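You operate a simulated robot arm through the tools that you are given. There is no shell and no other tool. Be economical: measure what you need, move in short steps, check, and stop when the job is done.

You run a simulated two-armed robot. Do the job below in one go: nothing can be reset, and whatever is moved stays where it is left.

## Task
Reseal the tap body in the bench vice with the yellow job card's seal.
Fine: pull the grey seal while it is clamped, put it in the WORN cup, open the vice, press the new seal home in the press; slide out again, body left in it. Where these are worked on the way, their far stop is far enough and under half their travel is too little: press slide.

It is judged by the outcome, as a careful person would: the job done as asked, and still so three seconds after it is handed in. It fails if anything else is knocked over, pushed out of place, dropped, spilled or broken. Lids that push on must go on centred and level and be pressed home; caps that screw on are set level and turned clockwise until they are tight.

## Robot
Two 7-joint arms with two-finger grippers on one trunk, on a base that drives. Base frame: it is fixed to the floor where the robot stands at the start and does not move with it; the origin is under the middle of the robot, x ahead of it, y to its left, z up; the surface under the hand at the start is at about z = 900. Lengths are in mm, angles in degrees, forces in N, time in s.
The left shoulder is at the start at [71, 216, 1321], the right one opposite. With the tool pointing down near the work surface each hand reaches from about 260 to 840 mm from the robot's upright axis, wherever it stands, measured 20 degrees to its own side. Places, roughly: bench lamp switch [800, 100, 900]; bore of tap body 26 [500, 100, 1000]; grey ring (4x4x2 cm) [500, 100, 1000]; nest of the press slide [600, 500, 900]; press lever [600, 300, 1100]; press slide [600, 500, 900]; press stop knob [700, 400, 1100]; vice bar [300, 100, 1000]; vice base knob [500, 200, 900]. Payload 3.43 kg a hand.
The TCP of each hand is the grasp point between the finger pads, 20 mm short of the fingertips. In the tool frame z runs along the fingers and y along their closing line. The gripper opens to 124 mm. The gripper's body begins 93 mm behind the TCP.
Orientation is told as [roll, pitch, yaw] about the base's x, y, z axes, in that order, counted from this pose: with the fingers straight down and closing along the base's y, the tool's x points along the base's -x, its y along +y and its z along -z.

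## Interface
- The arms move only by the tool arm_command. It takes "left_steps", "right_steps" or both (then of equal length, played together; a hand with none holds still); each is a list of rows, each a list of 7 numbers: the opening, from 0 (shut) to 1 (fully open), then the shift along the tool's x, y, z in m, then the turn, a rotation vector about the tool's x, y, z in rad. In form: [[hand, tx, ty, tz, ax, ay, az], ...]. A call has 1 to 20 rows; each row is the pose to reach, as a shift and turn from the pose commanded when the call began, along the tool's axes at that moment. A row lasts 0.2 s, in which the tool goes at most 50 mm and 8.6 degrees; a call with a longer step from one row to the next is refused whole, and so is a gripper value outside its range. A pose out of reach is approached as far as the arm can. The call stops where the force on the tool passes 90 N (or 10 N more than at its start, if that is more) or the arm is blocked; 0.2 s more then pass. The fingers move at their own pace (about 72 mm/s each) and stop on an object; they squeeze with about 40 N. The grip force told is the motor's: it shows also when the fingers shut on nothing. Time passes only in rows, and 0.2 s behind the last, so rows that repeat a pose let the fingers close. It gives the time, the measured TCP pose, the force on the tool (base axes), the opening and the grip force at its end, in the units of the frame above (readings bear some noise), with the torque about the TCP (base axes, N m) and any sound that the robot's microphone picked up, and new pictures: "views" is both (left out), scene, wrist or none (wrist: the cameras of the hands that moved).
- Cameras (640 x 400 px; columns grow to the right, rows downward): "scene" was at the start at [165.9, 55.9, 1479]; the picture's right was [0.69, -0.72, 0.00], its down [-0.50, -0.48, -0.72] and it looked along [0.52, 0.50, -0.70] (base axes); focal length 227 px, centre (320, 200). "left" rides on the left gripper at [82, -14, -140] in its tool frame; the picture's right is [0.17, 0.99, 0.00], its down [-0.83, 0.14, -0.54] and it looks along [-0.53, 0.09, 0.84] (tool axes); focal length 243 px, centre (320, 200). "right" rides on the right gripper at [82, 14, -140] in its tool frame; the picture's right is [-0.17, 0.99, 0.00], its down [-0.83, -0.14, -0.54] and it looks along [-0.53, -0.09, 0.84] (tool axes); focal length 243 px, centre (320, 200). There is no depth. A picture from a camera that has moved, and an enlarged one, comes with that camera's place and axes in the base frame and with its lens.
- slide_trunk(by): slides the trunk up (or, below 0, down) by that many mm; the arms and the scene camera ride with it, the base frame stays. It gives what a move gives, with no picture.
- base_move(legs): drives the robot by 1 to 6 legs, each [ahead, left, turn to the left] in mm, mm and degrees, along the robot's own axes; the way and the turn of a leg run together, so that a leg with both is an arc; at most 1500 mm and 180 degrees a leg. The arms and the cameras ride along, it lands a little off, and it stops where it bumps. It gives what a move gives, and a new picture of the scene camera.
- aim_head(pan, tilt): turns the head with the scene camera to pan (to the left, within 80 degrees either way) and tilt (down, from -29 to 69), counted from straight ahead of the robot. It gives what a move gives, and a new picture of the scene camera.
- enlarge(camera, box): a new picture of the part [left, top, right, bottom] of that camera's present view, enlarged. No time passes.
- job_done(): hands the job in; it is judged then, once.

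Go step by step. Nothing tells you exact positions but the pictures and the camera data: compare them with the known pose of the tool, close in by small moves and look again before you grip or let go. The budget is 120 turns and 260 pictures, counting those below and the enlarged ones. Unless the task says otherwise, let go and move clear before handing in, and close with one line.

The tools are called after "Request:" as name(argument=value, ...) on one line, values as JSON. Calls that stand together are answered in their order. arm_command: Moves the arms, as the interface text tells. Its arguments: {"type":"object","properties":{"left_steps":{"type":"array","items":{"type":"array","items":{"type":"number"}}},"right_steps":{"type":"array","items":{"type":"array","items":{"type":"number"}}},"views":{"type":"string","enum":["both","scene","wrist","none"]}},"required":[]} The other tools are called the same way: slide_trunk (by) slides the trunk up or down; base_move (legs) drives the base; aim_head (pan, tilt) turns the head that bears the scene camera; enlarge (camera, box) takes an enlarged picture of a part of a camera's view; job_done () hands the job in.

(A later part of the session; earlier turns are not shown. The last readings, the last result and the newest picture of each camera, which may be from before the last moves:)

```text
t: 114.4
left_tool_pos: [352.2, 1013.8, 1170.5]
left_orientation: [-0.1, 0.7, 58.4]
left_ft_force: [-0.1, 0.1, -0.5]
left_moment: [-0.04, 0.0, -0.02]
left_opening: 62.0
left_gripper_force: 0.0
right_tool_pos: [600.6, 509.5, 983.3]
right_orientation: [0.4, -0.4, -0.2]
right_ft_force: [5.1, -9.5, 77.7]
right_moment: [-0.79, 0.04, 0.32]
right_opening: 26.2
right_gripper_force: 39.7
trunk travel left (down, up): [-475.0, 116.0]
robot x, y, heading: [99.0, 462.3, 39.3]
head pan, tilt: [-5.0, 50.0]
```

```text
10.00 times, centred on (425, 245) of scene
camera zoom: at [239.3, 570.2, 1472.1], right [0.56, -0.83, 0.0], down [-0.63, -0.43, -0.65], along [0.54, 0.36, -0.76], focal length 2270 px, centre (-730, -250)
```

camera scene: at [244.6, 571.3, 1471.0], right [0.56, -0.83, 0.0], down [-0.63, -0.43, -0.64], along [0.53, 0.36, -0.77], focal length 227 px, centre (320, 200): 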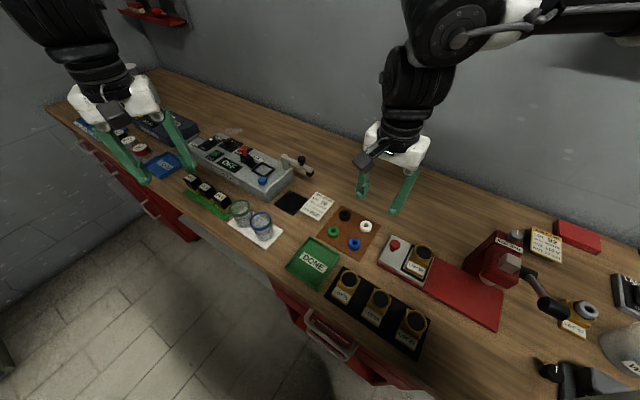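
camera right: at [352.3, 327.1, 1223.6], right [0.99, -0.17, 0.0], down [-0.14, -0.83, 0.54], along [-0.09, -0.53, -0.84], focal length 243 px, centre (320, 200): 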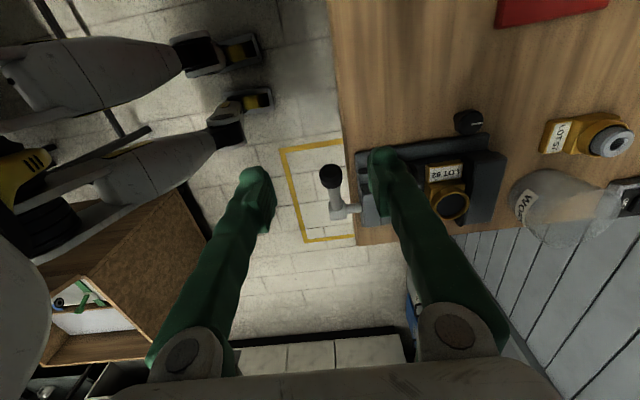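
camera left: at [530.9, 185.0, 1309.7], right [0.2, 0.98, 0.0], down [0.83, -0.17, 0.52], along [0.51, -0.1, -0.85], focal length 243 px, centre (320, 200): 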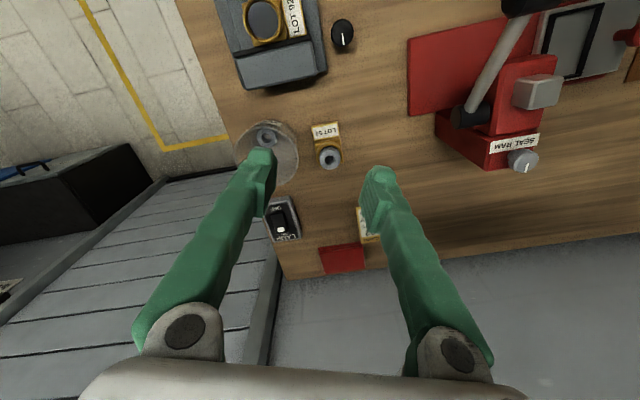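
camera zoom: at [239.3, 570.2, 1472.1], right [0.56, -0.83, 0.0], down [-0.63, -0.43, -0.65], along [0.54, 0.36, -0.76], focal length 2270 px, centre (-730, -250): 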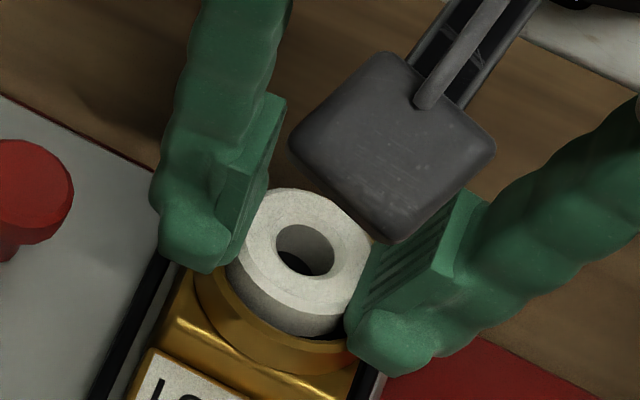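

The seal now sits some millimetres inside the collar (about 11 mm showing). I ease off the force, release it and rise to inspect.

Request:
arm_command(right_steps=[[0.1, 0, 0, -0.002, 0, 0, 0], [0.22, 0, 0, -0.002, 0, 0, 0], [0.3, 0, 0, -0.002, 0, 0, 0], [0.34, 0, 0, -0.002, 0, 0, 0], [0.34, 0, 0, -0.02, 0, 0, 0], [0.34, 0, 0, -0.05, 0, 0, 0], [0.34, 0.02, 0, -0.09, 0, 0, 0], [0.34, 0.04, 0, -0.12, 0, 0, 0]], views="none")

Request:
enlarge(camera="right", box=[240, 60, 400, 180])

Request:
enlarge(camera="scene", box=[380, 210, 470, 280])

```text
t: 116.2
left_tool_pos: [353.7, 1016.5, 1168.8]
left_orientation: [0.0, 0.9, 58.4]
left_ft_force: [0.6, 0.5, 0.0]
left_moment: [0.02, -0.02, -0.01]
left_opening: 62.0
left_gripper_force: 0.1
right_tool_pos: [562.4, 510.5, 1098.4]
right_orientation: [-0.1, 0.1, -0.2]
right_ft_force: [0.1, -0.4, 0.4]
right_moment: [0.03, -0.02, 0.04]
right_opening: 42.2
right_gripper_force: 0.1
trunk travel left (down, up): [-475.0, 116.0]
robot x, y, heading: [98.2, 464.7, 39.2]
head pan, tilt: [-5.0, 50.0]
```

```text
3.33 times, centred on (320, 120) of right
camera zoom: at [479.4, 525.6, 1238.8], right [0.17, 0.99, 0.0], down [0.83, -0.14, 0.54], along [0.53, -0.09, -0.84], focal length 809 px, centre (320, 467)
```

zoom: 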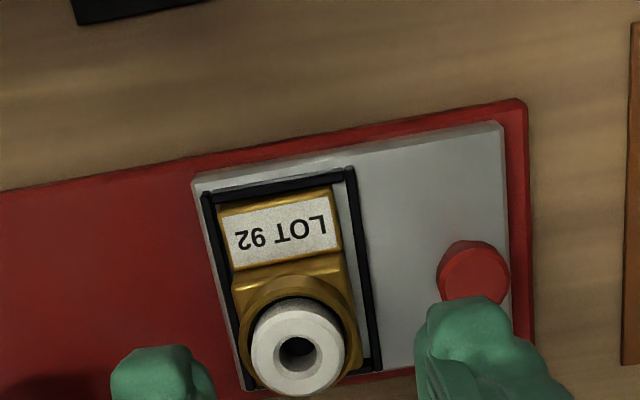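

```text
5.71 times, centred on (425, 245) of scene
camera zoom: at [243.7, 572.3, 1471.0], right [0.56, -0.83, 0.0], down [-0.63, -0.43, -0.64], along [0.53, 0.36, -0.77], focal length 1297 px, centre (-280, -57)
```

zoom: 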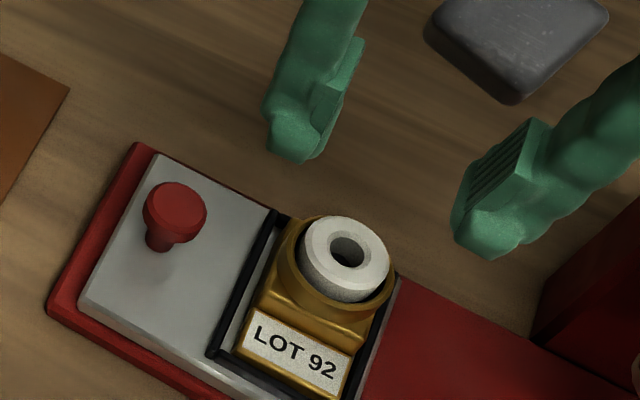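

The seal stands in the collar, the body is in the nest. Next I will grip the slide's red knob at yaw −90; for that I raise the hand, retract it and drive to heading 0 further left.

Request:
arm_command(right_steps=[[0.34, 0.02, 0, -0.03, 0, 0, 0], [0.34, 0.04, 0, -0.06, 0, 0, 0], [0.34, 0.06, 0, -0.08, 0, 0, 0], [0.34, 0.06, 0, -0.08, 0, 0, 0]], views="none")

Request:
base_move(legs=[[106, 142, 0], [0, 0, -39]])

Request:
aim_head(pan=-15, tilt=50)

```text
t: 117.2
left_tool_pos: [354.6, 1016.5, 1168.6]
left_orientation: [0.2, 1.0, 58.4]
left_ft_force: [0.0, -0.5, -0.2]
left_moment: [-0.02, 0.03, -0.01]
left_opening: 62.1
left_gripper_force: 0.1
right_tool_pos: [502.4, 508.9, 1180.7]
right_orientation: [-0.1, 0.0, -0.1]
right_ft_force: [0.2, -1.0, 1.2]
right_moment: [-0.02, 0.01, 0.01]
right_opening: 42.2
right_gripper_force: 0.1
trunk travel left (down, up): [-475.0, 116.0]
robot x, y, heading: [95.7, 463.6, 39.1]
head pan, tilt: [-5.0, 50.0]
```

```text
t: 122.2
left_tool_pos: [643.3, 899.2, 1170.0]
left_orientation: [0.0, 0.9, 18.5]
left_ft_force: [-0.1, -0.1, 0.8]
left_moment: [0.03, 0.0, 0.03]
left_opening: 61.9
left_gripper_force: 0.1
right_tool_pos: [431.4, 414.6, 1179.5]
right_orientation: [0.0, 0.1, -40.1]
right_ft_force: [0.1, -0.4, 0.5]
right_moment: [-0.02, -0.02, 0.03]
right_opening: 42.4
right_gripper_force: 0.1
trunk travel left (down, up): [-475.0, 116.0]
robot x, y, heading: [92.3, 641.4, -1.0]
head pan, tilt: [-5.0, 50.0]
camera scene: at [275.4, 627.9, 1470.9], right [-0.1, -0.99, 0.0], down [-0.76, 0.08, -0.64], along [0.64, -0.07, -0.77], focal length 227 px, centre (320, 200)
```

scene: 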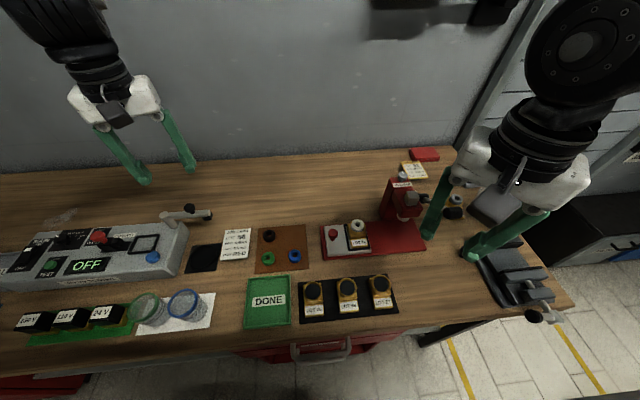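

```text
t: 122.9
left_tool_pos: [643.7, 897.3, 1168.4]
left_orientation: [0.0, 0.9, 18.5]
left_ft_force: [1.1, -0.3, -0.5]
left_moment: [-0.01, 0.02, -0.03]
left_opening: 62.2
left_gripper_force: 0.0
right_tool_pos: [431.4, 414.8, 1179.4]
right_orientation: [0.1, 0.1, -40.1]
right_ft_force: [0.3, 0.1, 0.3]
right_moment: [0.03, 0.0, -0.05]
right_opening: 42.1
right_gripper_force: 0.1
trunk travel left (down, up): [-475.0, 116.0]
robot x, y, heading: [88.6, 638.7, -1.0]
head pan, tilt: [-15.0, 50.0]
camera scene: at [272.8, 614.5, 1470.9], right [-0.27, -0.96, 0.0], down [-0.74, 0.21, -0.64], along [0.62, -0.18, -0.77], focal length 227 px, centre (320, 200)
```

scene: 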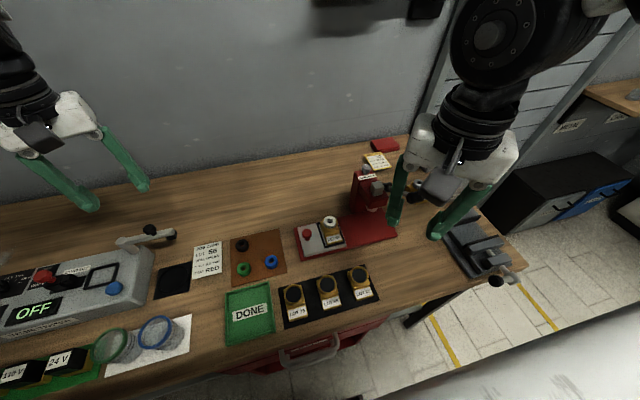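

I zoom on the press to read the knob's place and the head's geometry.

Request:
enlarge(camera="scene", box=[280, 160, 420, 270])

```text
3.64 times, centred on (350, 215) of scene
camera zoom: at [272.8, 614.5, 1470.9], right [-0.27, -0.96, 0.0], down [-0.74, 0.21, -0.64], along [0.62, -0.18, -0.77], focal length 825 px, centre (211, 146)
```

zoom: 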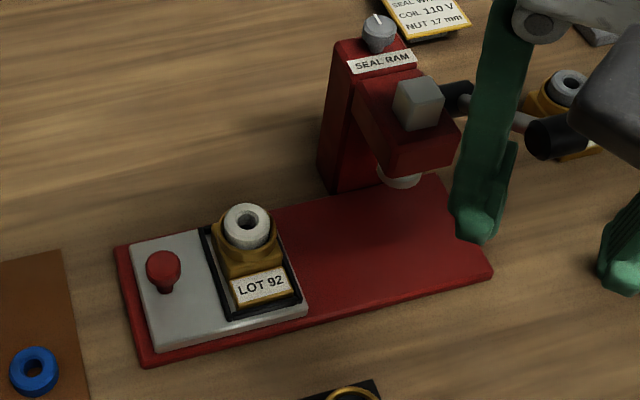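

The knob is near [583, 562, 955–970]; the ram is near [595, 376]. I bring the right hand over the knob at yaw −90, going around in front of the press.

Request:
arm_command(right_steps=[[0.42, 0.0102, 0.0188, 0.006, 0, 0, 0.125], [0.42, 0.0205, 0.0377, 0.012, 0, 0, 0.25], [0.42, 0.0307, 0.0565, 0.018, 0, 0, 0.375], [0.42, 0.041, 0.0753, 0.024, 0, 0, 0.5], [0.42, 0.0512, 0.0941, 0.03, 0, 0, 0.625], [0.42, 0.0615, 0.113, 0.036, 0, 0, 0.75], [0.42, 0.0717, 0.1318, 0.04, 0, 0, 0.871], [0.42, 0.0488, 0.1511, 0.06, 0, 0, 0.871], [0.42, 0.026, 0.1704, 0.08, 0, 0, 0.871], [0.42, 0.003, 0.1897, 0.1, 0, 0, 0.871], [0.42, -0.02, 0.209, 0.12, 0, 0, 0.871], [0.42, -0.02, 0.209, 0.12, 0, 0, 0.871]], views="none")

Request:
enlarge(camera="right", box=[200, 60, 440, 240])

Request:
enlarge(camera="scene", box=[270, 150, 410, 270])

```text
t: 125.5
left_tool_pos: [642.0, 898.8, 1169.4]
left_orientation: [-0.1, 0.9, 18.6]
left_ft_force: [-0.6, 0.0, -0.5]
left_moment: [0.02, -0.01, -0.01]
left_opening: 61.8
left_gripper_force: 0.0
right_tool_pos: [582.3, 565.3, 1058.7]
right_orientation: [0.0, 0.0, -90.0]
right_ft_force: [-0.2, -0.1, 0.4]
right_moment: [-0.02, -0.03, 0.0]
right_opening: 51.9
right_gripper_force: 0.2
trunk travel left (down, up): [-475.0, 116.0]
robot x, y, heading: [91.6, 640.2, -0.9]
head pan, tilt: [-15.0, 50.0]
```

```text
2.22 times, centred on (320, 150) of right
camera zoom: at [596.0, 648.1, 1198.5], right [0.99, -0.17, 0.0], down [-0.14, -0.83, 0.54], along [-0.09, -0.53, -0.84], focal length 539 px, centre (320, 311)
```

zoom: 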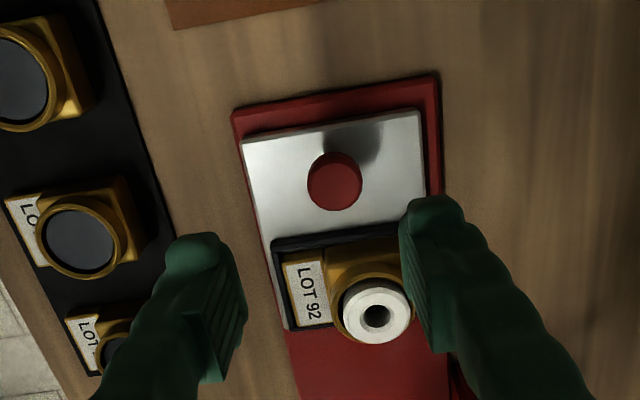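

```text
3.33 times, centred on (340, 210) of scene
camera zoom: at [272.2, 614.6, 1471.1], right [-0.27, -0.96, 0.0], down [-0.74, 0.21, -0.64], along [0.62, -0.18, -0.77], focal length 757 px, centre (253, 167)
```

zoom: 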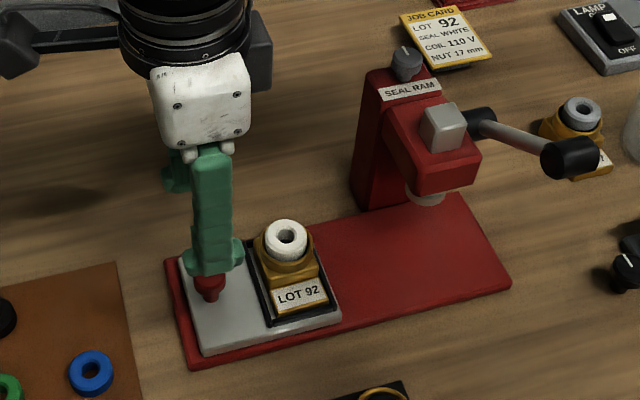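

The knob centre is near [588.8, 565]. I lower around it and close.

Request:
arm_command(right_steps=[[0.42, 0, 0.0065, 0.03, 0, 0, 0], [0.42, 0, 0.0065, 0.06, 0, 0, 0], [0.42, 0, 0.0065, 0.085, 0, 0, 0], [0.42, 0, 0.0065, 0.1, 0, 0, 0], [0.3, 0, 0.0065, 0.1, 0, 0, 0], [0.2, 0, 0.0065, 0.1, 0, 0, 0], [0.1, 0, 0.0065, 0.1, 0, 0, 0], [0.1, 0, 0.0065, 0.1, 0, 0, 0]], views="none")

Request:
enlarge(camera="right", box=[200, 60, 440, 240])

```text
t: 127.3
left_tool_pos: [643.9, 897.5, 1168.2]
left_orientation: [0.0, 0.9, 18.5]
left_ft_force: [-1.0, -0.3, -0.1]
left_moment: [-0.02, 0.01, 0.0]
left_opening: 62.1
left_gripper_force: 0.0
right_tool_pos: [589.9, 561.2, 958.8]
right_orientation: [0.0, 0.0, -90.0]
right_ft_force: [0.1, -0.7, -1.0]
right_moment: [-0.05, -0.01, 0.01]
right_opening: 24.4
right_gripper_force: 44.9
trunk travel left (down, up): [-475.0, 116.0]
robot x, y, heading: [91.3, 637.9, -0.9]
head pan, tilt: [-15.0, 50.0]
```

```text
2.22 times, centred on (320, 150) of right
camera zoom: at [602.6, 644.0, 1099.2], right [0.99, -0.17, 0.0], down [-0.14, -0.83, 0.54], along [-0.09, -0.53, -0.84], focal length 539 px, centre (320, 311)
```

zoom: 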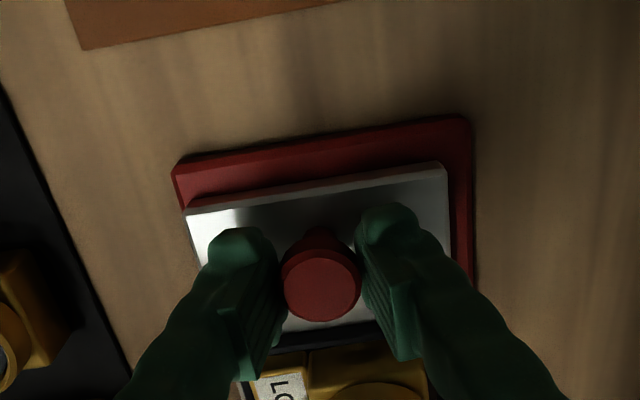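

Gripped. I slide it toward the ram gently, 100 mm first.

Request:
arm_command(right_steps=[[0.1, -0.006, 0, 0, 0, 0, 0], [0.1, -0.014, 0, 0, 0, 0, 0], [0.1, -0.023, 0, 0, 0, 0, 0], [0.1, -0.033, 0, 0, 0, 0, 0], [0.1, -0.043, 0, 0, 0, 0, 0], [0.1, -0.053, 0, 0, 0, 0, 0], [0.1, -0.063, 0, 0, 0, 0, 0], [0.1, -0.073, 0, 0, 0, 0, 0], [0.1, -0.083, 0, 0, 0, 0, 0], [0.1, -0.092, 0, 0, 0, 0, 0], [0.1, -0.1, 0, 0, 0, 0, 0]], views="none")

Request:
enlarge(camera="scene", box=[280, 160, 420, 270])

Request:
enlarge(camera="right", box=[200, 120, 440, 300])

```text
t: 129.7
left_tool_pos: [645.9, 898.6, 1167.9]
left_orientation: [0.1, 1.0, 18.5]
left_ft_force: [-0.2, -0.1, -0.2]
left_moment: [0.0, -0.03, -0.01]
left_opening: 62.0
left_gripper_force: 0.1
right_tool_pos: [588.8, 460.7, 958.4]
right_orientation: [0.0, 0.0, -90.1]
right_ft_force: [19.3, 0.9, 2.9]
right_moment: [0.12, -0.23, 0.02]
right_opening: 24.3
right_gripper_force: 45.1
trunk travel left (down, up): [-475.0, 116.0]
robot x, y, heading: [90.5, 637.2, -0.9]
head pan, tilt: [-15.0, 50.0]
```

```text
3.64 times, centred on (350, 215) of scene
camera zoom: at [275.3, 614.5, 1470.7], right [-0.27, -0.96, 0.0], down [-0.74, 0.21, -0.64], along [0.62, -0.18, -0.77], focal length 825 px, centre (211, 146)
```

zoom: 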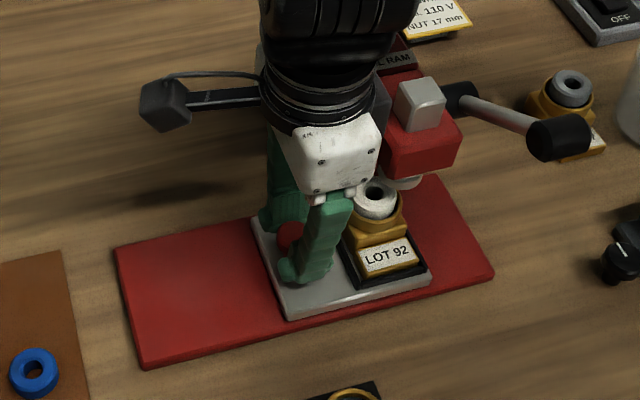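

```text
2.22 times, centred on (320, 210) of right
camera zoom: at [602.2, 543.9, 1099.2], right [0.99, -0.17, 0.0], down [-0.14, -0.83, 0.54], along [-0.09, -0.53, -0.84], focal length 539 px, centre (320, 178)
```

zoom: 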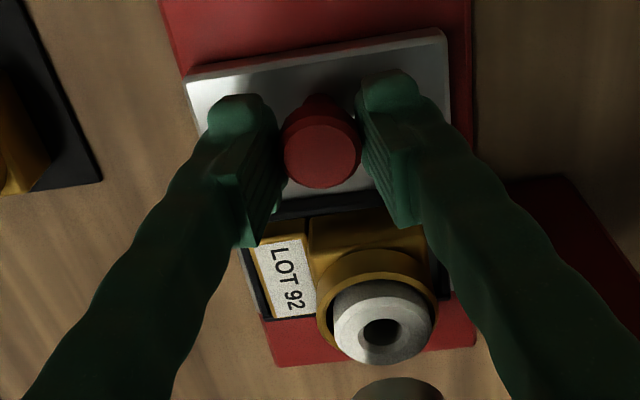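

The bore and ram line up in x (both ≈600). I continue to the far stop in small steps.

Request:
arm_command(right_steps=[[0.1, -0.006, 0.002, 0, 0, 0, 0], [0.1, -0.012, 0.002, 0, 0, 0, 0], [0.1, -0.018, 0.002, 0, 0, 0, 0], [0.1, -0.022, 0.002, 0, 0, 0, 0], [0.1, -0.026, 0.002, 0, 0, 0, 0]], views="none")

Request:
enlarge(camera="scene", box=[280, 160, 420, 270])

Request:
enlarge(camera="right", box=[200, 120, 440, 300])

```text
t: 130.9
left_tool_pos: [645.5, 901.3, 1167.5]
left_orientation: [-0.2, 1.0, 18.5]
left_ft_force: [0.2, -0.5, -0.2]
left_moment: [0.0, -0.01, -0.01]
left_opening: 61.7
left_gripper_force: 0.1
right_tool_pos: [588.3, 442.0, 958.1]
right_orientation: [0.0, 0.3, -89.8]
right_ft_force: [8.2, 20.1, 14.6]
right_moment: [-0.51, -0.03, -0.06]
right_opening: 24.1
right_gripper_force: 44.9
trunk travel left (down, up): [-475.0, 116.0]
robot x, y, heading: [90.8, 638.3, -1.0]
head pan, tilt: [-15.0, 50.0]
```

```text
3.64 times, centred on (350, 215) of scene
camera zoom: at [272.8, 618.5, 1471.0], right [-0.27, -0.96, 0.0], down [-0.74, 0.21, -0.64], along [0.62, -0.18, -0.77], focal length 825 px, centre (211, 146)
```

zoom: 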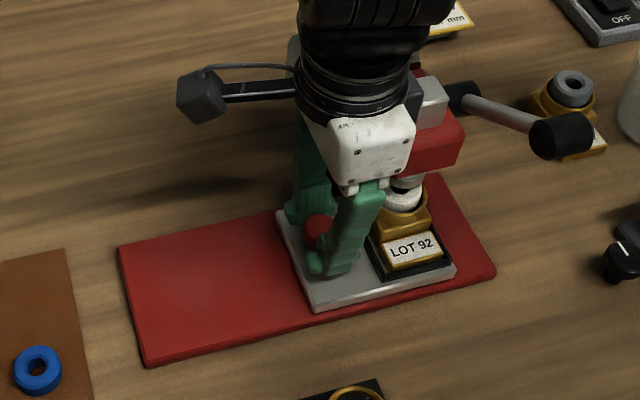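

```text
2.22 times, centred on (320, 210) of right
camera zoom: at [602.0, 524.7, 1099.4], right [0.99, -0.16, 0.0], down [-0.14, -0.83, 0.54], along [-0.09, -0.53, -0.84], focal length 539 px, centre (320, 178)
```

zoom: 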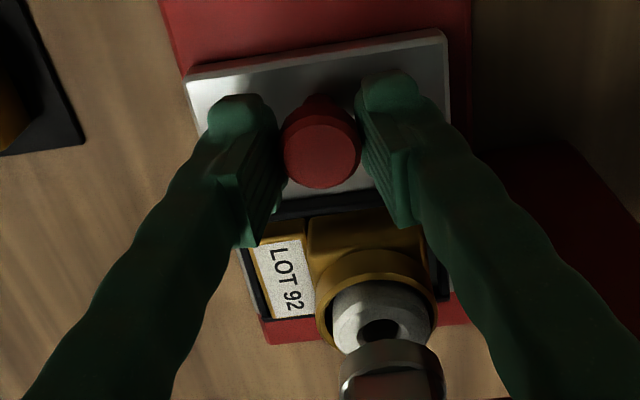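

It resists lightly at y=442; I test with a bit more push whether this is the far stop.

Request:
arm_command(right_steps=[[0.1, -0.004, 0.001, 0, 0, 0, 0], [0.1, -0.008, 0.001, 0, 0, 0, 0], [0.1, -0.008, 0.001, 0, 0, 0, 0]], views="none")

Request:
enlarge(camera="right", box=[240, 180, 440, 300])

Request:
enlarge(camera="scene", box=[320, 180, 400, 240])

```text
t: 131.7
left_tool_pos: [643.3, 902.0, 1166.0]
left_orientation: [-0.1, 1.0, 18.5]
left_ft_force: [0.3, 0.0, 0.1]
left_moment: [-0.02, -0.01, -0.01]
left_opening: 61.7
left_gripper_force: 0.1
right_tool_pos: [587.8, 436.9, 958.6]
right_orientation: [-0.1, 0.5, -90.0]
right_ft_force: [-3.7, 38.1, -0.1]
right_moment: [0.72, 0.03, -0.04]
right_opening: 24.4
right_gripper_force: 45.0
trunk travel left (down, up): [-475.0, 116.0]
robot x, y, heading: [90.4, 638.4, -0.7]
head pan, tilt: [-15.0, 50.0]
```

```text
3.20 times, centred on (340, 240) of right
camera zoom: at [602.3, 518.3, 1099.4], right [0.99, -0.16, 0.0], down [-0.14, -0.84, 0.53], along [-0.09, -0.52, -0.85], focal length 776 px, centre (256, 72)
```

zoom: 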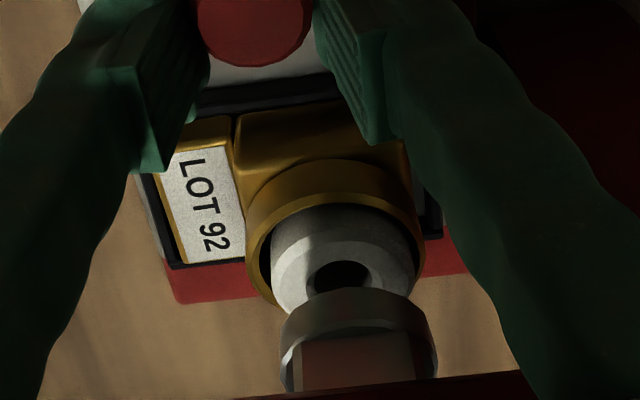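

```text
6.67 times, centred on (360, 210) of scene
camera zoom: at [272.3, 620.0, 1471.0], right [-0.27, -0.96, 0.0], down [-0.74, 0.21, -0.64], along [0.62, -0.18, -0.77], focal length 1513 px, centre (53, 133)
```

zoom: 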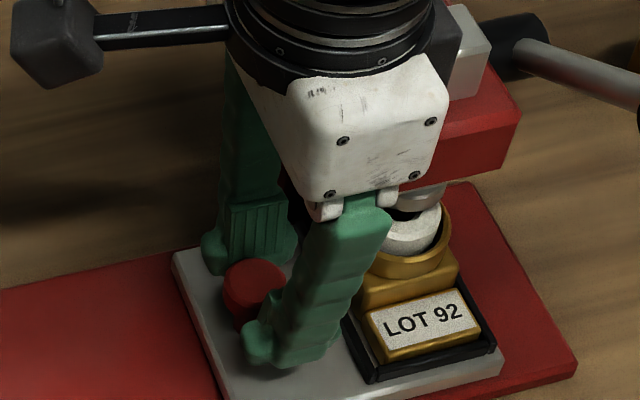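

The bore is now at the ram's y (≈378) and the slide is firm: far stop reached. I release the knob and rise, then look at the lever.

Request:
arm_command(right_steps=[[0.1, 0.004, 0, 0, 0, 0, 0], [0.25, 0.006, 0, 0, 0, 0, 0], [0.42, 0.006, 0, 0, 0, 0, 0], [0.42, 0.006, 0, -0.02, 0, 0, 0], [0.42, 0.03, 0, -0.05, 0, 0, 0], [0.42, 0.06, 0, -0.09, 0, 0, 0], [0.42, 0.09, 0, -0.13, 0, 0, 0], [0.42, 0.09, -0.04, -0.16, 0, 0, 0], [0.42, 0.09, -0.08, -0.19, 0, 0, 0]], views="none")

Request:
enlarge(camera="scene", box=[290, 150, 430, 260])

Request:
enlarge(camera="right", box=[260, 100, 540, 300])

```text
t: 133.7
left_tool_pos: [642.4, 897.4, 1169.6]
left_orientation: [-0.1, 0.8, 18.5]
left_ft_force: [-0.2, 0.2, 0.0]
left_moment: [0.02, -0.02, -0.01]
left_opening: 62.0
left_gripper_force: 0.0
right_tool_pos: [507.1, 524.1, 1147.1]
right_orientation: [0.1, 0.1, -90.1]
right_ft_force: [-0.3, 0.2, 0.5]
right_moment: [-0.02, 0.02, 0.0]
right_opening: 52.2
right_gripper_force: 0.2
trunk travel left (down, up): [-475.0, 116.0]
robot x, y, heading: [89.5, 636.4, -0.6]
head pan, tilt: [-15.0, 50.0]
```

```text
3.64 times, centred on (360, 205) of scene
camera zoom: at [270.9, 614.8, 1471.2], right [-0.27, -0.96, 0.0], down [-0.74, 0.21, -0.64], along [0.62, -0.18, -0.77], focal length 825 px, centre (174, 182)
```

zoom: 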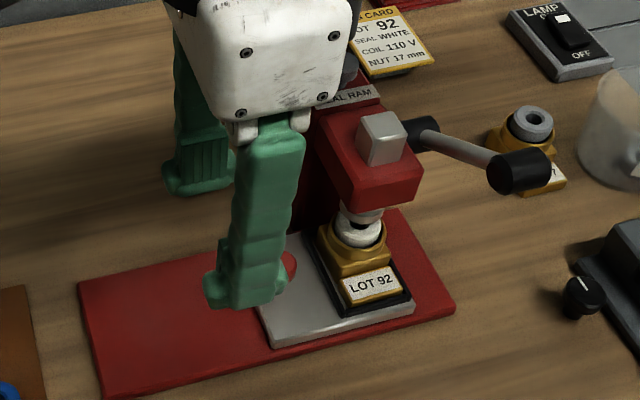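

```text
2.00 times, centred on (400, 200) of right
camera zoom: at [521.3, 607.2, 1287.7], right [0.99, -0.17, 0.0], down [-0.14, -0.83, 0.54], along [-0.09, -0.53, -0.84], focal length 485 px, centre (160, 200)
```

zoom: 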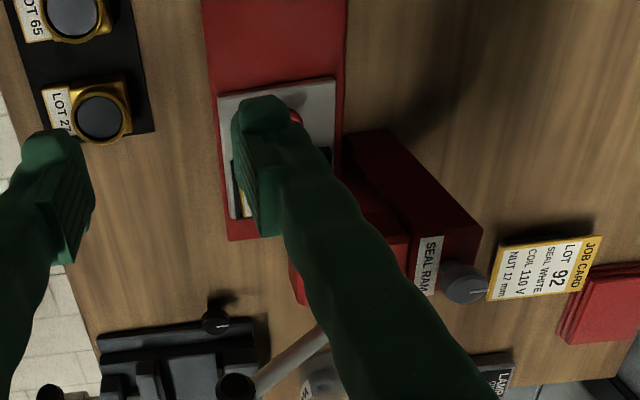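

The lever's pivot is near [630, 312, 1011], its handle rises toward the robot to about [540, 311, 1070]; pulling it down about the y axis presses. I drive to bring the right hand there and will push it down with closed fingers at yaw −90.

Request:
base_move(legs=[[-44, -175, 0]])

Request:
enlarge(camera="right", box=[260, 100, 540, 300])

Request:
aim_head(pan=5, tilt=50)

Request:
enlarge(camera="scene", box=[290, 100, 430, 210])

```text
t: 136.7
left_tool_pos: [597.0, 726.4, 1168.3]
left_orientation: [0.1, 0.8, 18.6]
left_ft_force: [-0.4, -0.2, 0.1]
left_moment: [0.03, 0.02, 0.02]
left_opening: 62.0
left_gripper_force: 0.1
right_tool_pos: [461.9, 351.1, 1147.5]
right_orientation: [-0.1, -0.1, -89.9]
right_ft_force: [0.0, 0.4, -0.8]
right_moment: [0.0, 0.0, -0.01]
right_opening: 52.1
right_gripper_force: 0.1
trunk travel left (down, up): [-475.0, 116.0]
robot x, y, heading: [45.7, 465.7, -1.1]
head pan, tilt: [-15.0, 50.0]
camera scene: at [226.0, 441.5, 1470.9], right [-0.27, -0.96, 0.0], down [-0.74, 0.21, -0.64], along [0.62, -0.17, -0.77], focal length 227 px, centre (320, 200)
```

scene: 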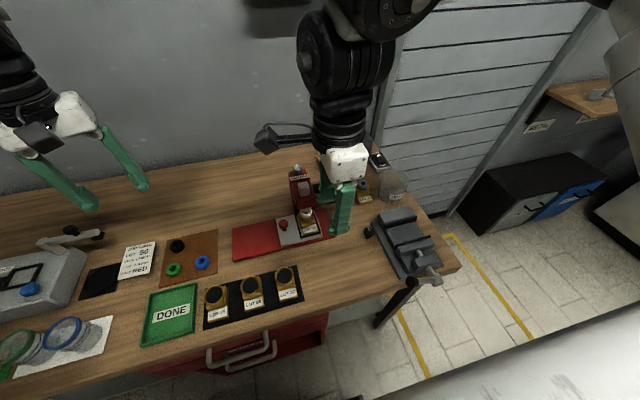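

```text
2.00 times, centred on (400, 200) of right
camera zoom: at [476.5, 434.3, 1286.8], right [0.99, -0.16, 0.0], down [-0.14, -0.83, 0.54], along [-0.09, -0.53, -0.84], focal length 485 px, centre (160, 200)
```

zoom: 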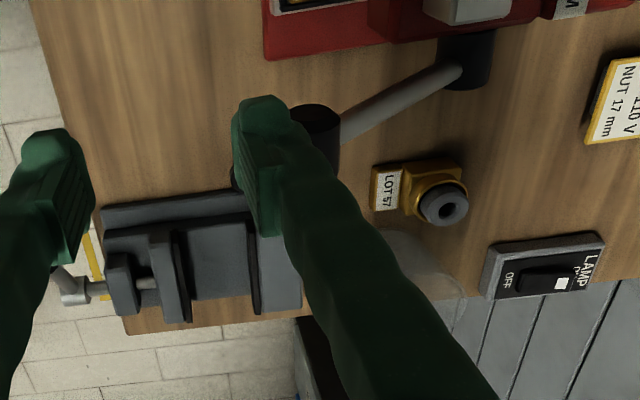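

```text
t: 137.5
left_tool_pos: [597.1, 725.2, 1169.4]
left_orientation: [0.2, 0.9, 18.6]
left_ft_force: [1.2, 0.0, 0.4]
left_moment: [0.0, -0.02, 0.01]
left_opening: 61.9
left_gripper_force: 0.0
right_tool_pos: [462.2, 351.1, 1146.6]
right_orientation: [-0.1, 0.1, -89.9]
right_ft_force: [-0.4, 0.2, -0.1]
right_moment: [-0.01, -0.02, 0.01]
right_opening: 52.1
right_gripper_force: 0.2
trunk travel left (down, up): [-475.0, 116.0]
robot x, y, heading: [45.8, 463.0, -0.8]
head pan, tilt: [5.0, 50.0]
camera scene: at [228.5, 467.5, 1470.9], right [0.07, -1.0, 0.0], down [-0.76, -0.06, -0.64], along [0.64, 0.05, -0.77], focal length 227 px, centre (320, 200)
```

scene: 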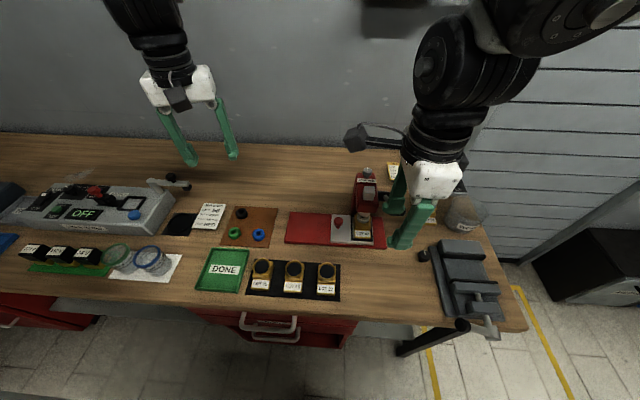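

```text
3.64 times, centred on (360, 155) of scene
camera zoom: at [228.5, 467.5, 1470.9], right [0.07, -1.0, 0.0], down [-0.76, -0.06, -0.64], along [0.64, 0.05, -0.77], focal length 825 px, centre (174, 364)
```

zoom: 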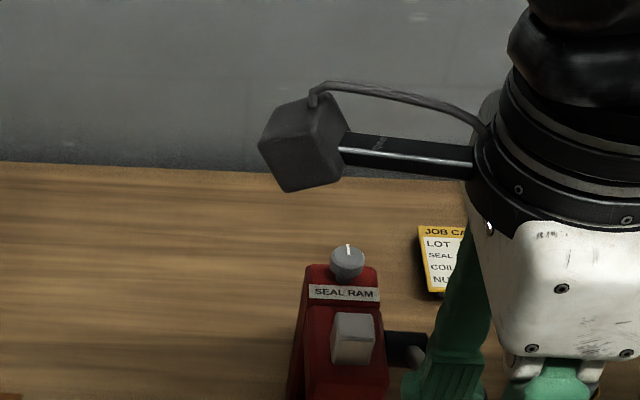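

The handle spans roughly [554…494, 311, 1048…1084]. I close the fingers and place the tips just above its middle, at x=515.

Request:
arm_command(right_steps=[[0.2, -0.01, 0.015, 0, 0, 0, 0], [0, -0.02, 0.03, 0, 0, 0, 0], [0, -0.03, 0.045, 0.01, 0, 0, 0], [0, -0.04, 0.053, 0.022, 0, 0, 0], [0, -0.04, 0.053, 0.022, 0, 0, 0]], views="scene")

Request:
enlarge(camera="right", box=[220, 80, 460, 260])

Request:
enlarge(camera="scene", box=[330, 150, 450, 260])

```text
t: 138.7
left_tool_pos: [595.3, 725.6, 1169.0]
left_orientation: [0.1, 0.8, 18.5]
left_ft_force: [-0.6, -0.1, -0.3]
left_moment: [0.02, 0.01, -0.02]
left_opening: 62.1
left_gripper_force: 0.1
right_tool_pos: [514.9, 312.2, 1124.9]
right_orientation: [-0.2, 0.0, -89.9]
right_ft_force: [-3.2, -0.5, 3.9]
right_moment: [0.01, 0.01, 0.05]
right_opening: 0.0
right_gripper_force: 34.4
trunk travel left (down, up): [-475.0, 116.0]
robot x, y, heading: [43.7, 463.9, -0.9]
head pan, tilt: [5.0, 50.0]
camera scene: at [228.0, 468.0, 1471.0], right [0.07, -1.0, 0.0], down [-0.76, -0.06, -0.64], along [0.64, 0.05, -0.77], focal length 227 px, centre (320, 200)
```

scene: 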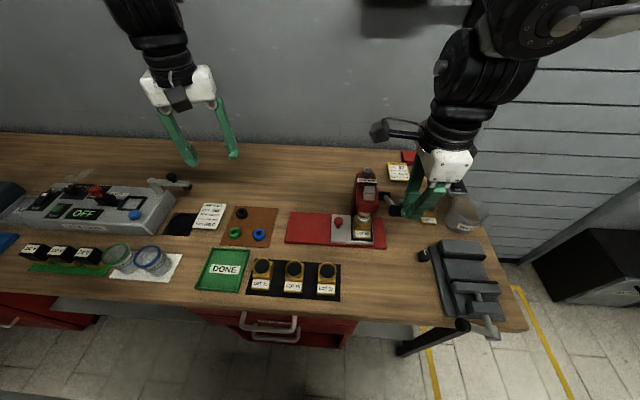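

```text
2.22 times, centred on (340, 170) of right
camera zoom: at [527.6, 394.8, 1266.0], right [0.99, -0.16, 0.0], down [-0.14, -0.83, 0.54], along [-0.09, -0.53, -0.84], focal length 539 px, centre (276, 267)
```

zoom: 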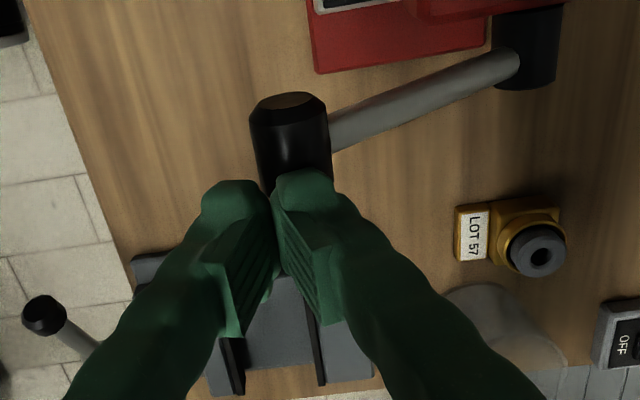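

```text
3.64 times, centred on (390, 205) of scene
camera zoom: at [228.0, 468.0, 1471.0], right [0.07, -1.0, 0.0], down [-0.76, -0.06, -0.64], along [0.64, 0.05, -0.77], focal length 825 px, centre (66, 182)
```

zoom: 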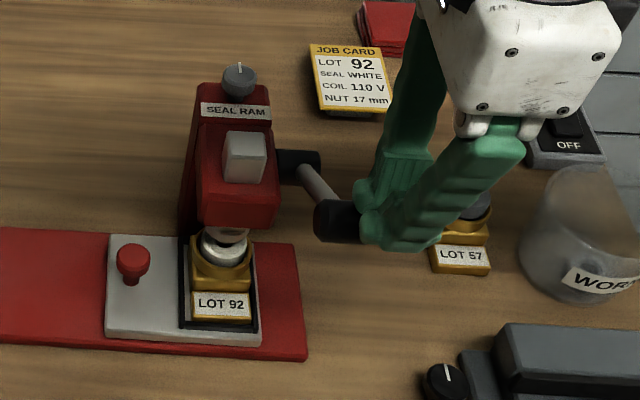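

The lever ends in a cylindrical handle lying along y, right under the fingertips (light touch). I push it down along its arc, first about 35 mm.

Request:
arm_command(right_steps=[[0, 0, 0.008, -0.002, 0, 0, 0], [0, 0, 0.008, 0.004, 0, 0, 0], [0, 0, 0.006, 0.01, 0, 0, 0], [0, 0, 0.004, 0.017, 0, 0, 0], [0, 0, 0.002, 0.024, 0, 0, 0], [0, 0, 0.001, 0.031, 0, 0, 0], [0, 0, 0, 0.038, 0, 0, 0]], views="none")

Request:
enlarge(camera="right", box=[220, 80, 460, 260])

Request:
enlarge(camera="scene", box=[330, 150, 450, 260])

```text
t: 140.3
left_tool_pos: [596.8, 725.8, 1169.4]
left_orientation: [0.0, 0.8, 18.6]
left_ft_force: [-0.9, -0.6, -0.4]
left_moment: [-0.02, -0.02, 0.02]
left_opening: 62.1
left_gripper_force: 0.1
right_tool_pos: [515.8, 312.3, 1087.0]
right_orientation: [-0.1, 0.1, -89.8]
right_ft_force: [0.1, 0.9, 2.6]
right_moment: [0.0, 0.05, -0.02]
right_opening: 0.0
right_gripper_force: 34.3
trunk travel left (down, up): [-475.0, 116.0]
robot x, y, heading: [45.8, 464.8, -1.0]
head pan, tilt: [5.0, 50.0]
```

```text
2.22 times, centred on (340, 170) of right
camera zoom: at [528.6, 394.3, 1228.0], right [0.99, -0.16, 0.0], down [-0.14, -0.83, 0.54], along [-0.09, -0.53, -0.84], focal length 539 px, centre (276, 267)
```

zoom: 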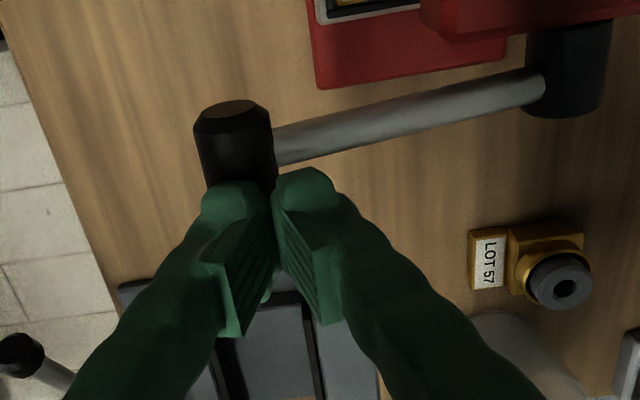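

```text
3.64 times, centred on (390, 205) of scene
camera zoom: at [228.6, 467.9, 1470.9], right [0.07, -1.0, 0.0], down [-0.76, -0.06, -0.64], along [0.64, 0.05, -0.77], focal length 825 px, centre (66, 182)
```

zoom: 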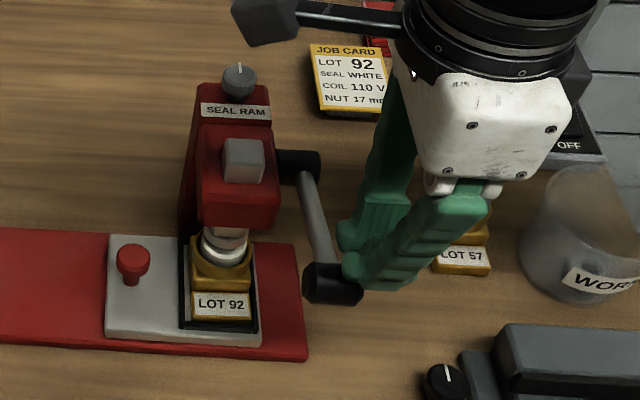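

The ram is coming down with the lever; pivot ≈[608, 1048], radius 100. I re-centre on the handle and push further.

Request:
arm_command(right_steps=[[0, 0, -0.004, -0.003, 0, 0, 0], [0, 0, -0.009, -0.002, 0, 0, 0], [0, 0, -0.009, 0.006, 0, 0, 0], [0, 0, -0.008, 0.012, 0, 0, 0], [0, 0, -0.007, 0.018, 0, 0, 0], [0, 0, -0.006, 0.0234, 0, 0, 0], [0, 0, -0.004, 0.032, 0, 0, 0], [0, 0, -0.002, 0.04, 0, 0, 0]], views="none")

Request:
enlarge(camera="right", box=[220, 80, 460, 260])

Request:
enlarge(camera="scene", box=[330, 150, 450, 260])

```text
t: 142.1
left_tool_pos: [596.5, 724.7, 1166.6]
left_orientation: [0.2, 0.9, 18.6]
left_ft_force: [-0.4, -0.3, -0.4]
left_moment: [0.0, -0.02, 0.01]
left_opening: 61.9
left_gripper_force: 0.1
right_tool_pos: [513.2, 311.6, 1046.3]
right_orientation: [-0.1, 0.0, -89.9]
right_ft_force: [-0.9, -0.4, 2.9]
right_moment: [0.03, 0.07, 0.01]
right_opening: 0.0
right_gripper_force: 34.4
trunk travel left (down, up): [-475.0, 116.0]
robot x, y, heading: [44.0, 464.6, -0.8]
head pan, tilt: [5.0, 50.0]
```

```text
2.22 times, centred on (340, 170) of right
camera zoom: at [527.1, 394.2, 1186.4], right [0.99, -0.16, 0.0], down [-0.14, -0.83, 0.54], along [-0.09, -0.53, -0.84], focal length 539 px, centre (276, 267)
```

zoom: 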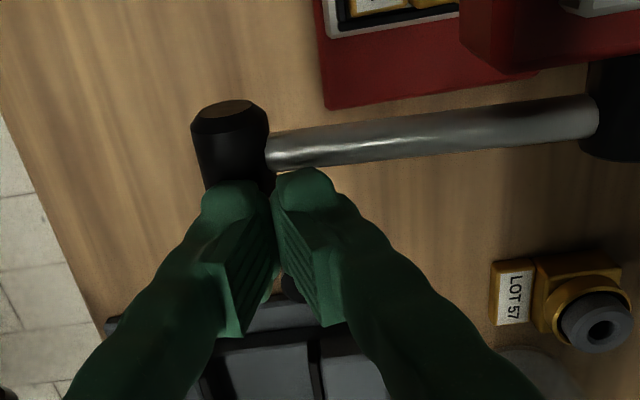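

```text
3.64 times, centred on (390, 205) of scene
camera zoom: at [228.5, 467.7, 1470.9], right [0.07, -1.0, 0.0], down [-0.76, -0.06, -0.64], along [0.64, 0.05, -0.77], focal length 825 px, centre (66, 182)
```

zoom: 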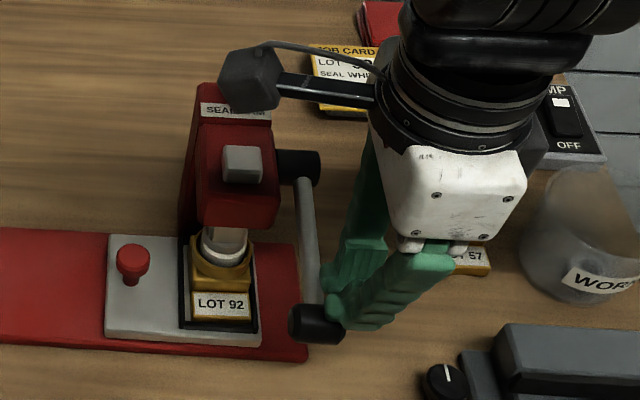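

The ram is descending easily. I go on pushing until resistance builds up.

Request:
arm_command(right_steps=[[0, 0, -0.006, -0.002, 0, 0, 0], [0, 0, -0.007, 0.003, 0, 0, 0], [0, 0, -0.006, 0.008, 0, 0, 0], [0, 0, -0.005, 0.014, 0, 0, 0], [0, 0, -0.003, 0.02, 0, 0, 0], [0, 0, -0.001, 0.026, 0, 0, 0], [0, 0, 0.001, 0.031, 0, 0, 0]], views="none")

Request:
enlarge(camera="right", box=[220, 80, 460, 260])

Request:
enlarge(camera="scene", box=[330, 150, 450, 260])

```text
t: 143.7
left_tool_pos: [594.5, 727.1, 1169.4]
left_orientation: [0.0, 0.9, 18.6]
left_ft_force: [0.2, 1.0, -0.2]
left_moment: [0.02, 0.01, 0.01]
left_opening: 61.8
left_gripper_force: 0.0
right_tool_pos: [514.8, 310.8, 1015.2]
right_orientation: [0.0, 0.0, -89.9]
right_ft_force: [-5.5, -0.3, 5.8]
right_moment: [0.04, 0.11, 0.04]
right_opening: 0.0
right_gripper_force: 34.9
trunk travel left (down, up): [-475.0, 116.0]
robot x, y, heading: [45.6, 460.9, -0.8]
head pan, tilt: [5.0, 50.0]
```

```text
2.22 times, centred on (340, 170) of right
camera zoom: at [527.1, 393.3, 1156.7], right [0.99, -0.16, 0.0], down [-0.14, -0.83, 0.54], along [-0.09, -0.53, -0.84], focal length 539 px, centre (276, 267)
```

zoom: 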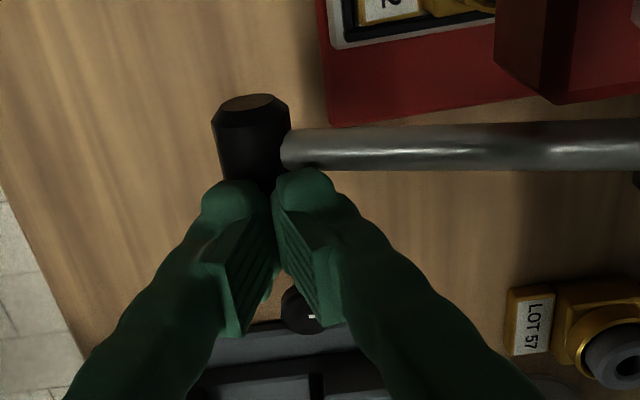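

```text
3.64 times, centred on (390, 205) of scene
camera zoom: at [227.3, 467.9, 1471.1], right [0.07, -1.0, 0.0], down [-0.76, -0.06, -0.64], along [0.64, 0.05, -0.77], focal length 825 px, centre (66, 182)
```

zoom: 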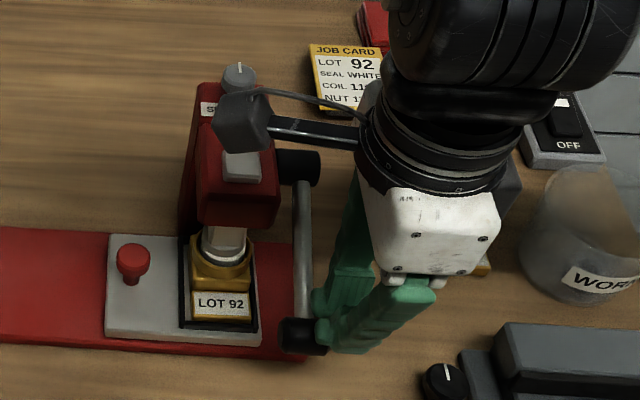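

Still light. I push further down.

Request:
arm_command(right_steps=[[0, 0, 0.001, 0.006, 0, 0, 0], [0, 0, 0.003, 0.011, 0, 0, 0], [0, 0, 0.006, 0.0165, 0, 0, 0], [0, 0, 0.009, 0.022, 0, 0, 0], [0, 0, 0.012, 0.0275, 0, 0, 0], [0, 0, 0.015, 0.033, 0, 0, 0]], views="none")

Request:
enlarge(camera="right", box=[220, 80, 460, 260])

Request:
enlarge(camera="scene", box=[330, 150, 450, 260])

```text
t: 144.9
left_tool_pos: [591.5, 723.9, 1171.3]
left_orientation: [0.0, 0.7, 18.4]
left_ft_force: [0.1, 0.3, -0.2]
left_moment: [0.03, 0.07, -0.02]
left_opening: 62.0
left_gripper_force: 0.0
right_tool_pos: [520.8, 311.1, 998.8]
right_orientation: [0.3, 0.2, -89.7]
right_ft_force: [-33.4, -11.2, 66.4]
right_moment: [0.55, 0.78, -0.16]
right_opening: 0.0
right_gripper_force: 34.2
trunk travel left (down, up): [-475.0, 116.0]
robot x, y, heading: [43.8, 463.8, -0.5]
head pan, tilt: [5.0, 50.0]
stopped in row 6 (right hand): the force on the tool passed its limit at 99 N (the readings are from after the stop); the commanded pose is now the measured one
```

```text
2.22 times, centred on (340, 170) of right
camera zoom: at [533.0, 393.1, 1138.5], right [0.99, -0.16, 0.0], down [-0.14, -0.83, 0.54], along [-0.08, -0.53, -0.84], focal length 539 px, centre (276, 267)
```

zoom: 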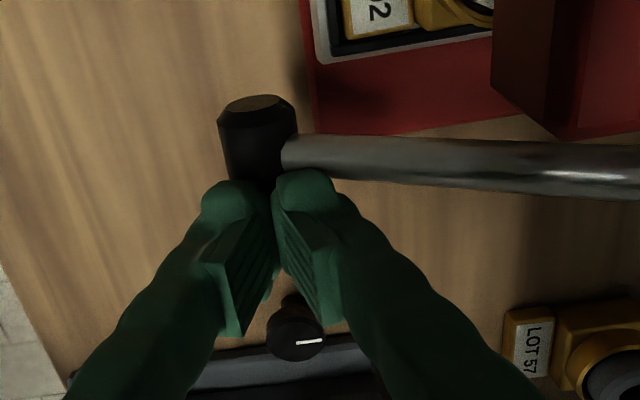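

```text
3.64 times, centred on (390, 205) of scene
camera zoom: at [220.8, 466.8, 1472.1], right [0.07, -1.0, 0.0], down [-0.76, -0.05, -0.65], along [0.64, 0.05, -0.76], focal length 825 px, centre (66, 182)
```

zoom: 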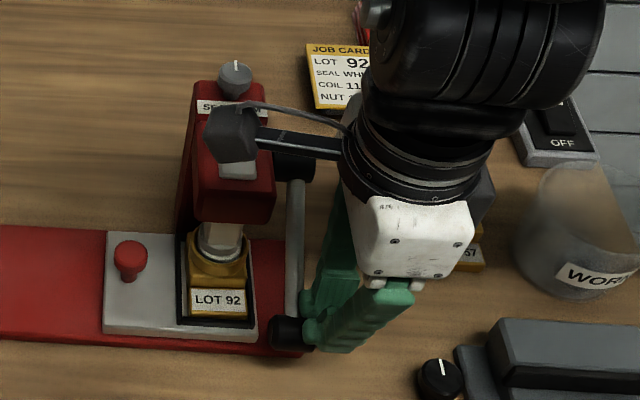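

Strong resistance now (99 N). I zoom on the ram and seal.

Request:
enlarge(camera="scene", box=[345, 190, 385, 235])

```text
8.89 times, centred on (365, 212) of scene
camera zoom: at [220.8, 466.8, 1472.1], right [0.07, -1.0, 0.0], down [-0.76, -0.05, -0.65], along [0.64, 0.05, -0.76], focal length 2018 px, centre (-80, 89)
```

zoom: 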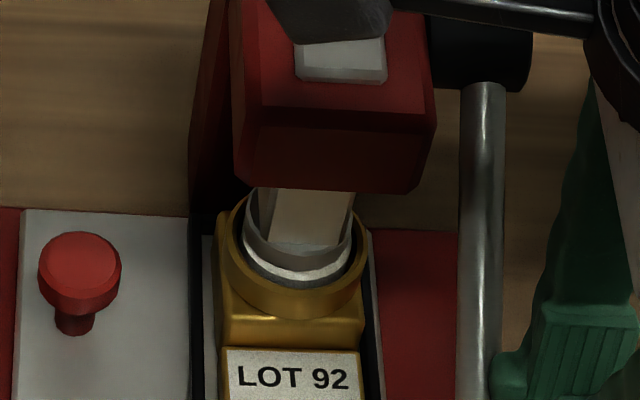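

The ram bears on the seal, which is deep in the collar. I push once more firmly to be sure it is home.

Request:
arm_command(right_steps=[[0, 0, 0.001, 0.003, 0, 0, 0], [0, 0, 0.002, 0.006, 0, 0, 0], [0, 0, 0.003, 0.009, 0, 0, 0], [0, 0, 0.004, 0.012, 0, 0, 0], [0, 0, 0.005, 0.015, 0, 0, 0]], views="none")

Request:
enlarge(camera="scene", box=[345, 190, 385, 235])

```text
t: 145.4
left_tool_pos: [591.4, 723.9, 1171.6]
left_orientation: [0.1, 0.7, 18.3]
left_ft_force: [0.3, -0.5, -0.4]
left_moment: [-0.01, 0.07, -0.01]
left_opening: 61.7
left_gripper_force: 0.0
right_tool_pos: [520.6, 311.0, 998.5]
right_orientation: [0.3, 0.2, -89.5]
right_ft_force: [-38.5, -10.3, 66.5]
right_moment: [0.6, 0.85, -0.15]
right_opening: 0.0
right_gripper_force: 35.0
trunk travel left (down, up): [-475.0, 116.0]
robot x, y, heading: [44.5, 461.5, -1.0]
head pan, tilt: [5.0, 50.0]
stopped in row 2 (right hand): the force on the tool passed its limit at 99 N (the readings are from after the stop); the commanded pose is now the measured one
```

```text
8.89 times, centred on (365, 212) of scene
camera zoom: at [220.2, 466.4, 1471.8], right [0.07, -1.0, 0.0], down [-0.76, -0.05, -0.65], along [0.65, 0.05, -0.76], focal length 2018 px, centre (-80, 89)
```

zoom: 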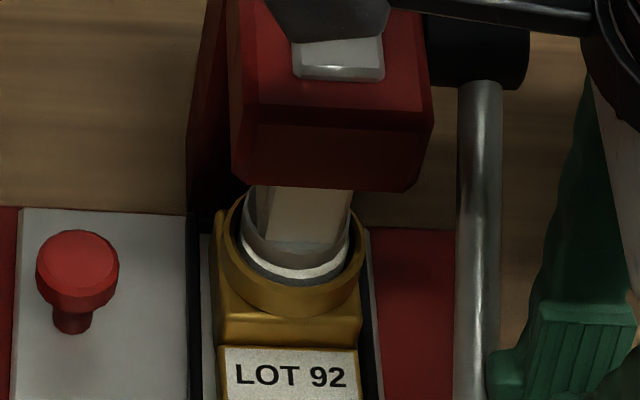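

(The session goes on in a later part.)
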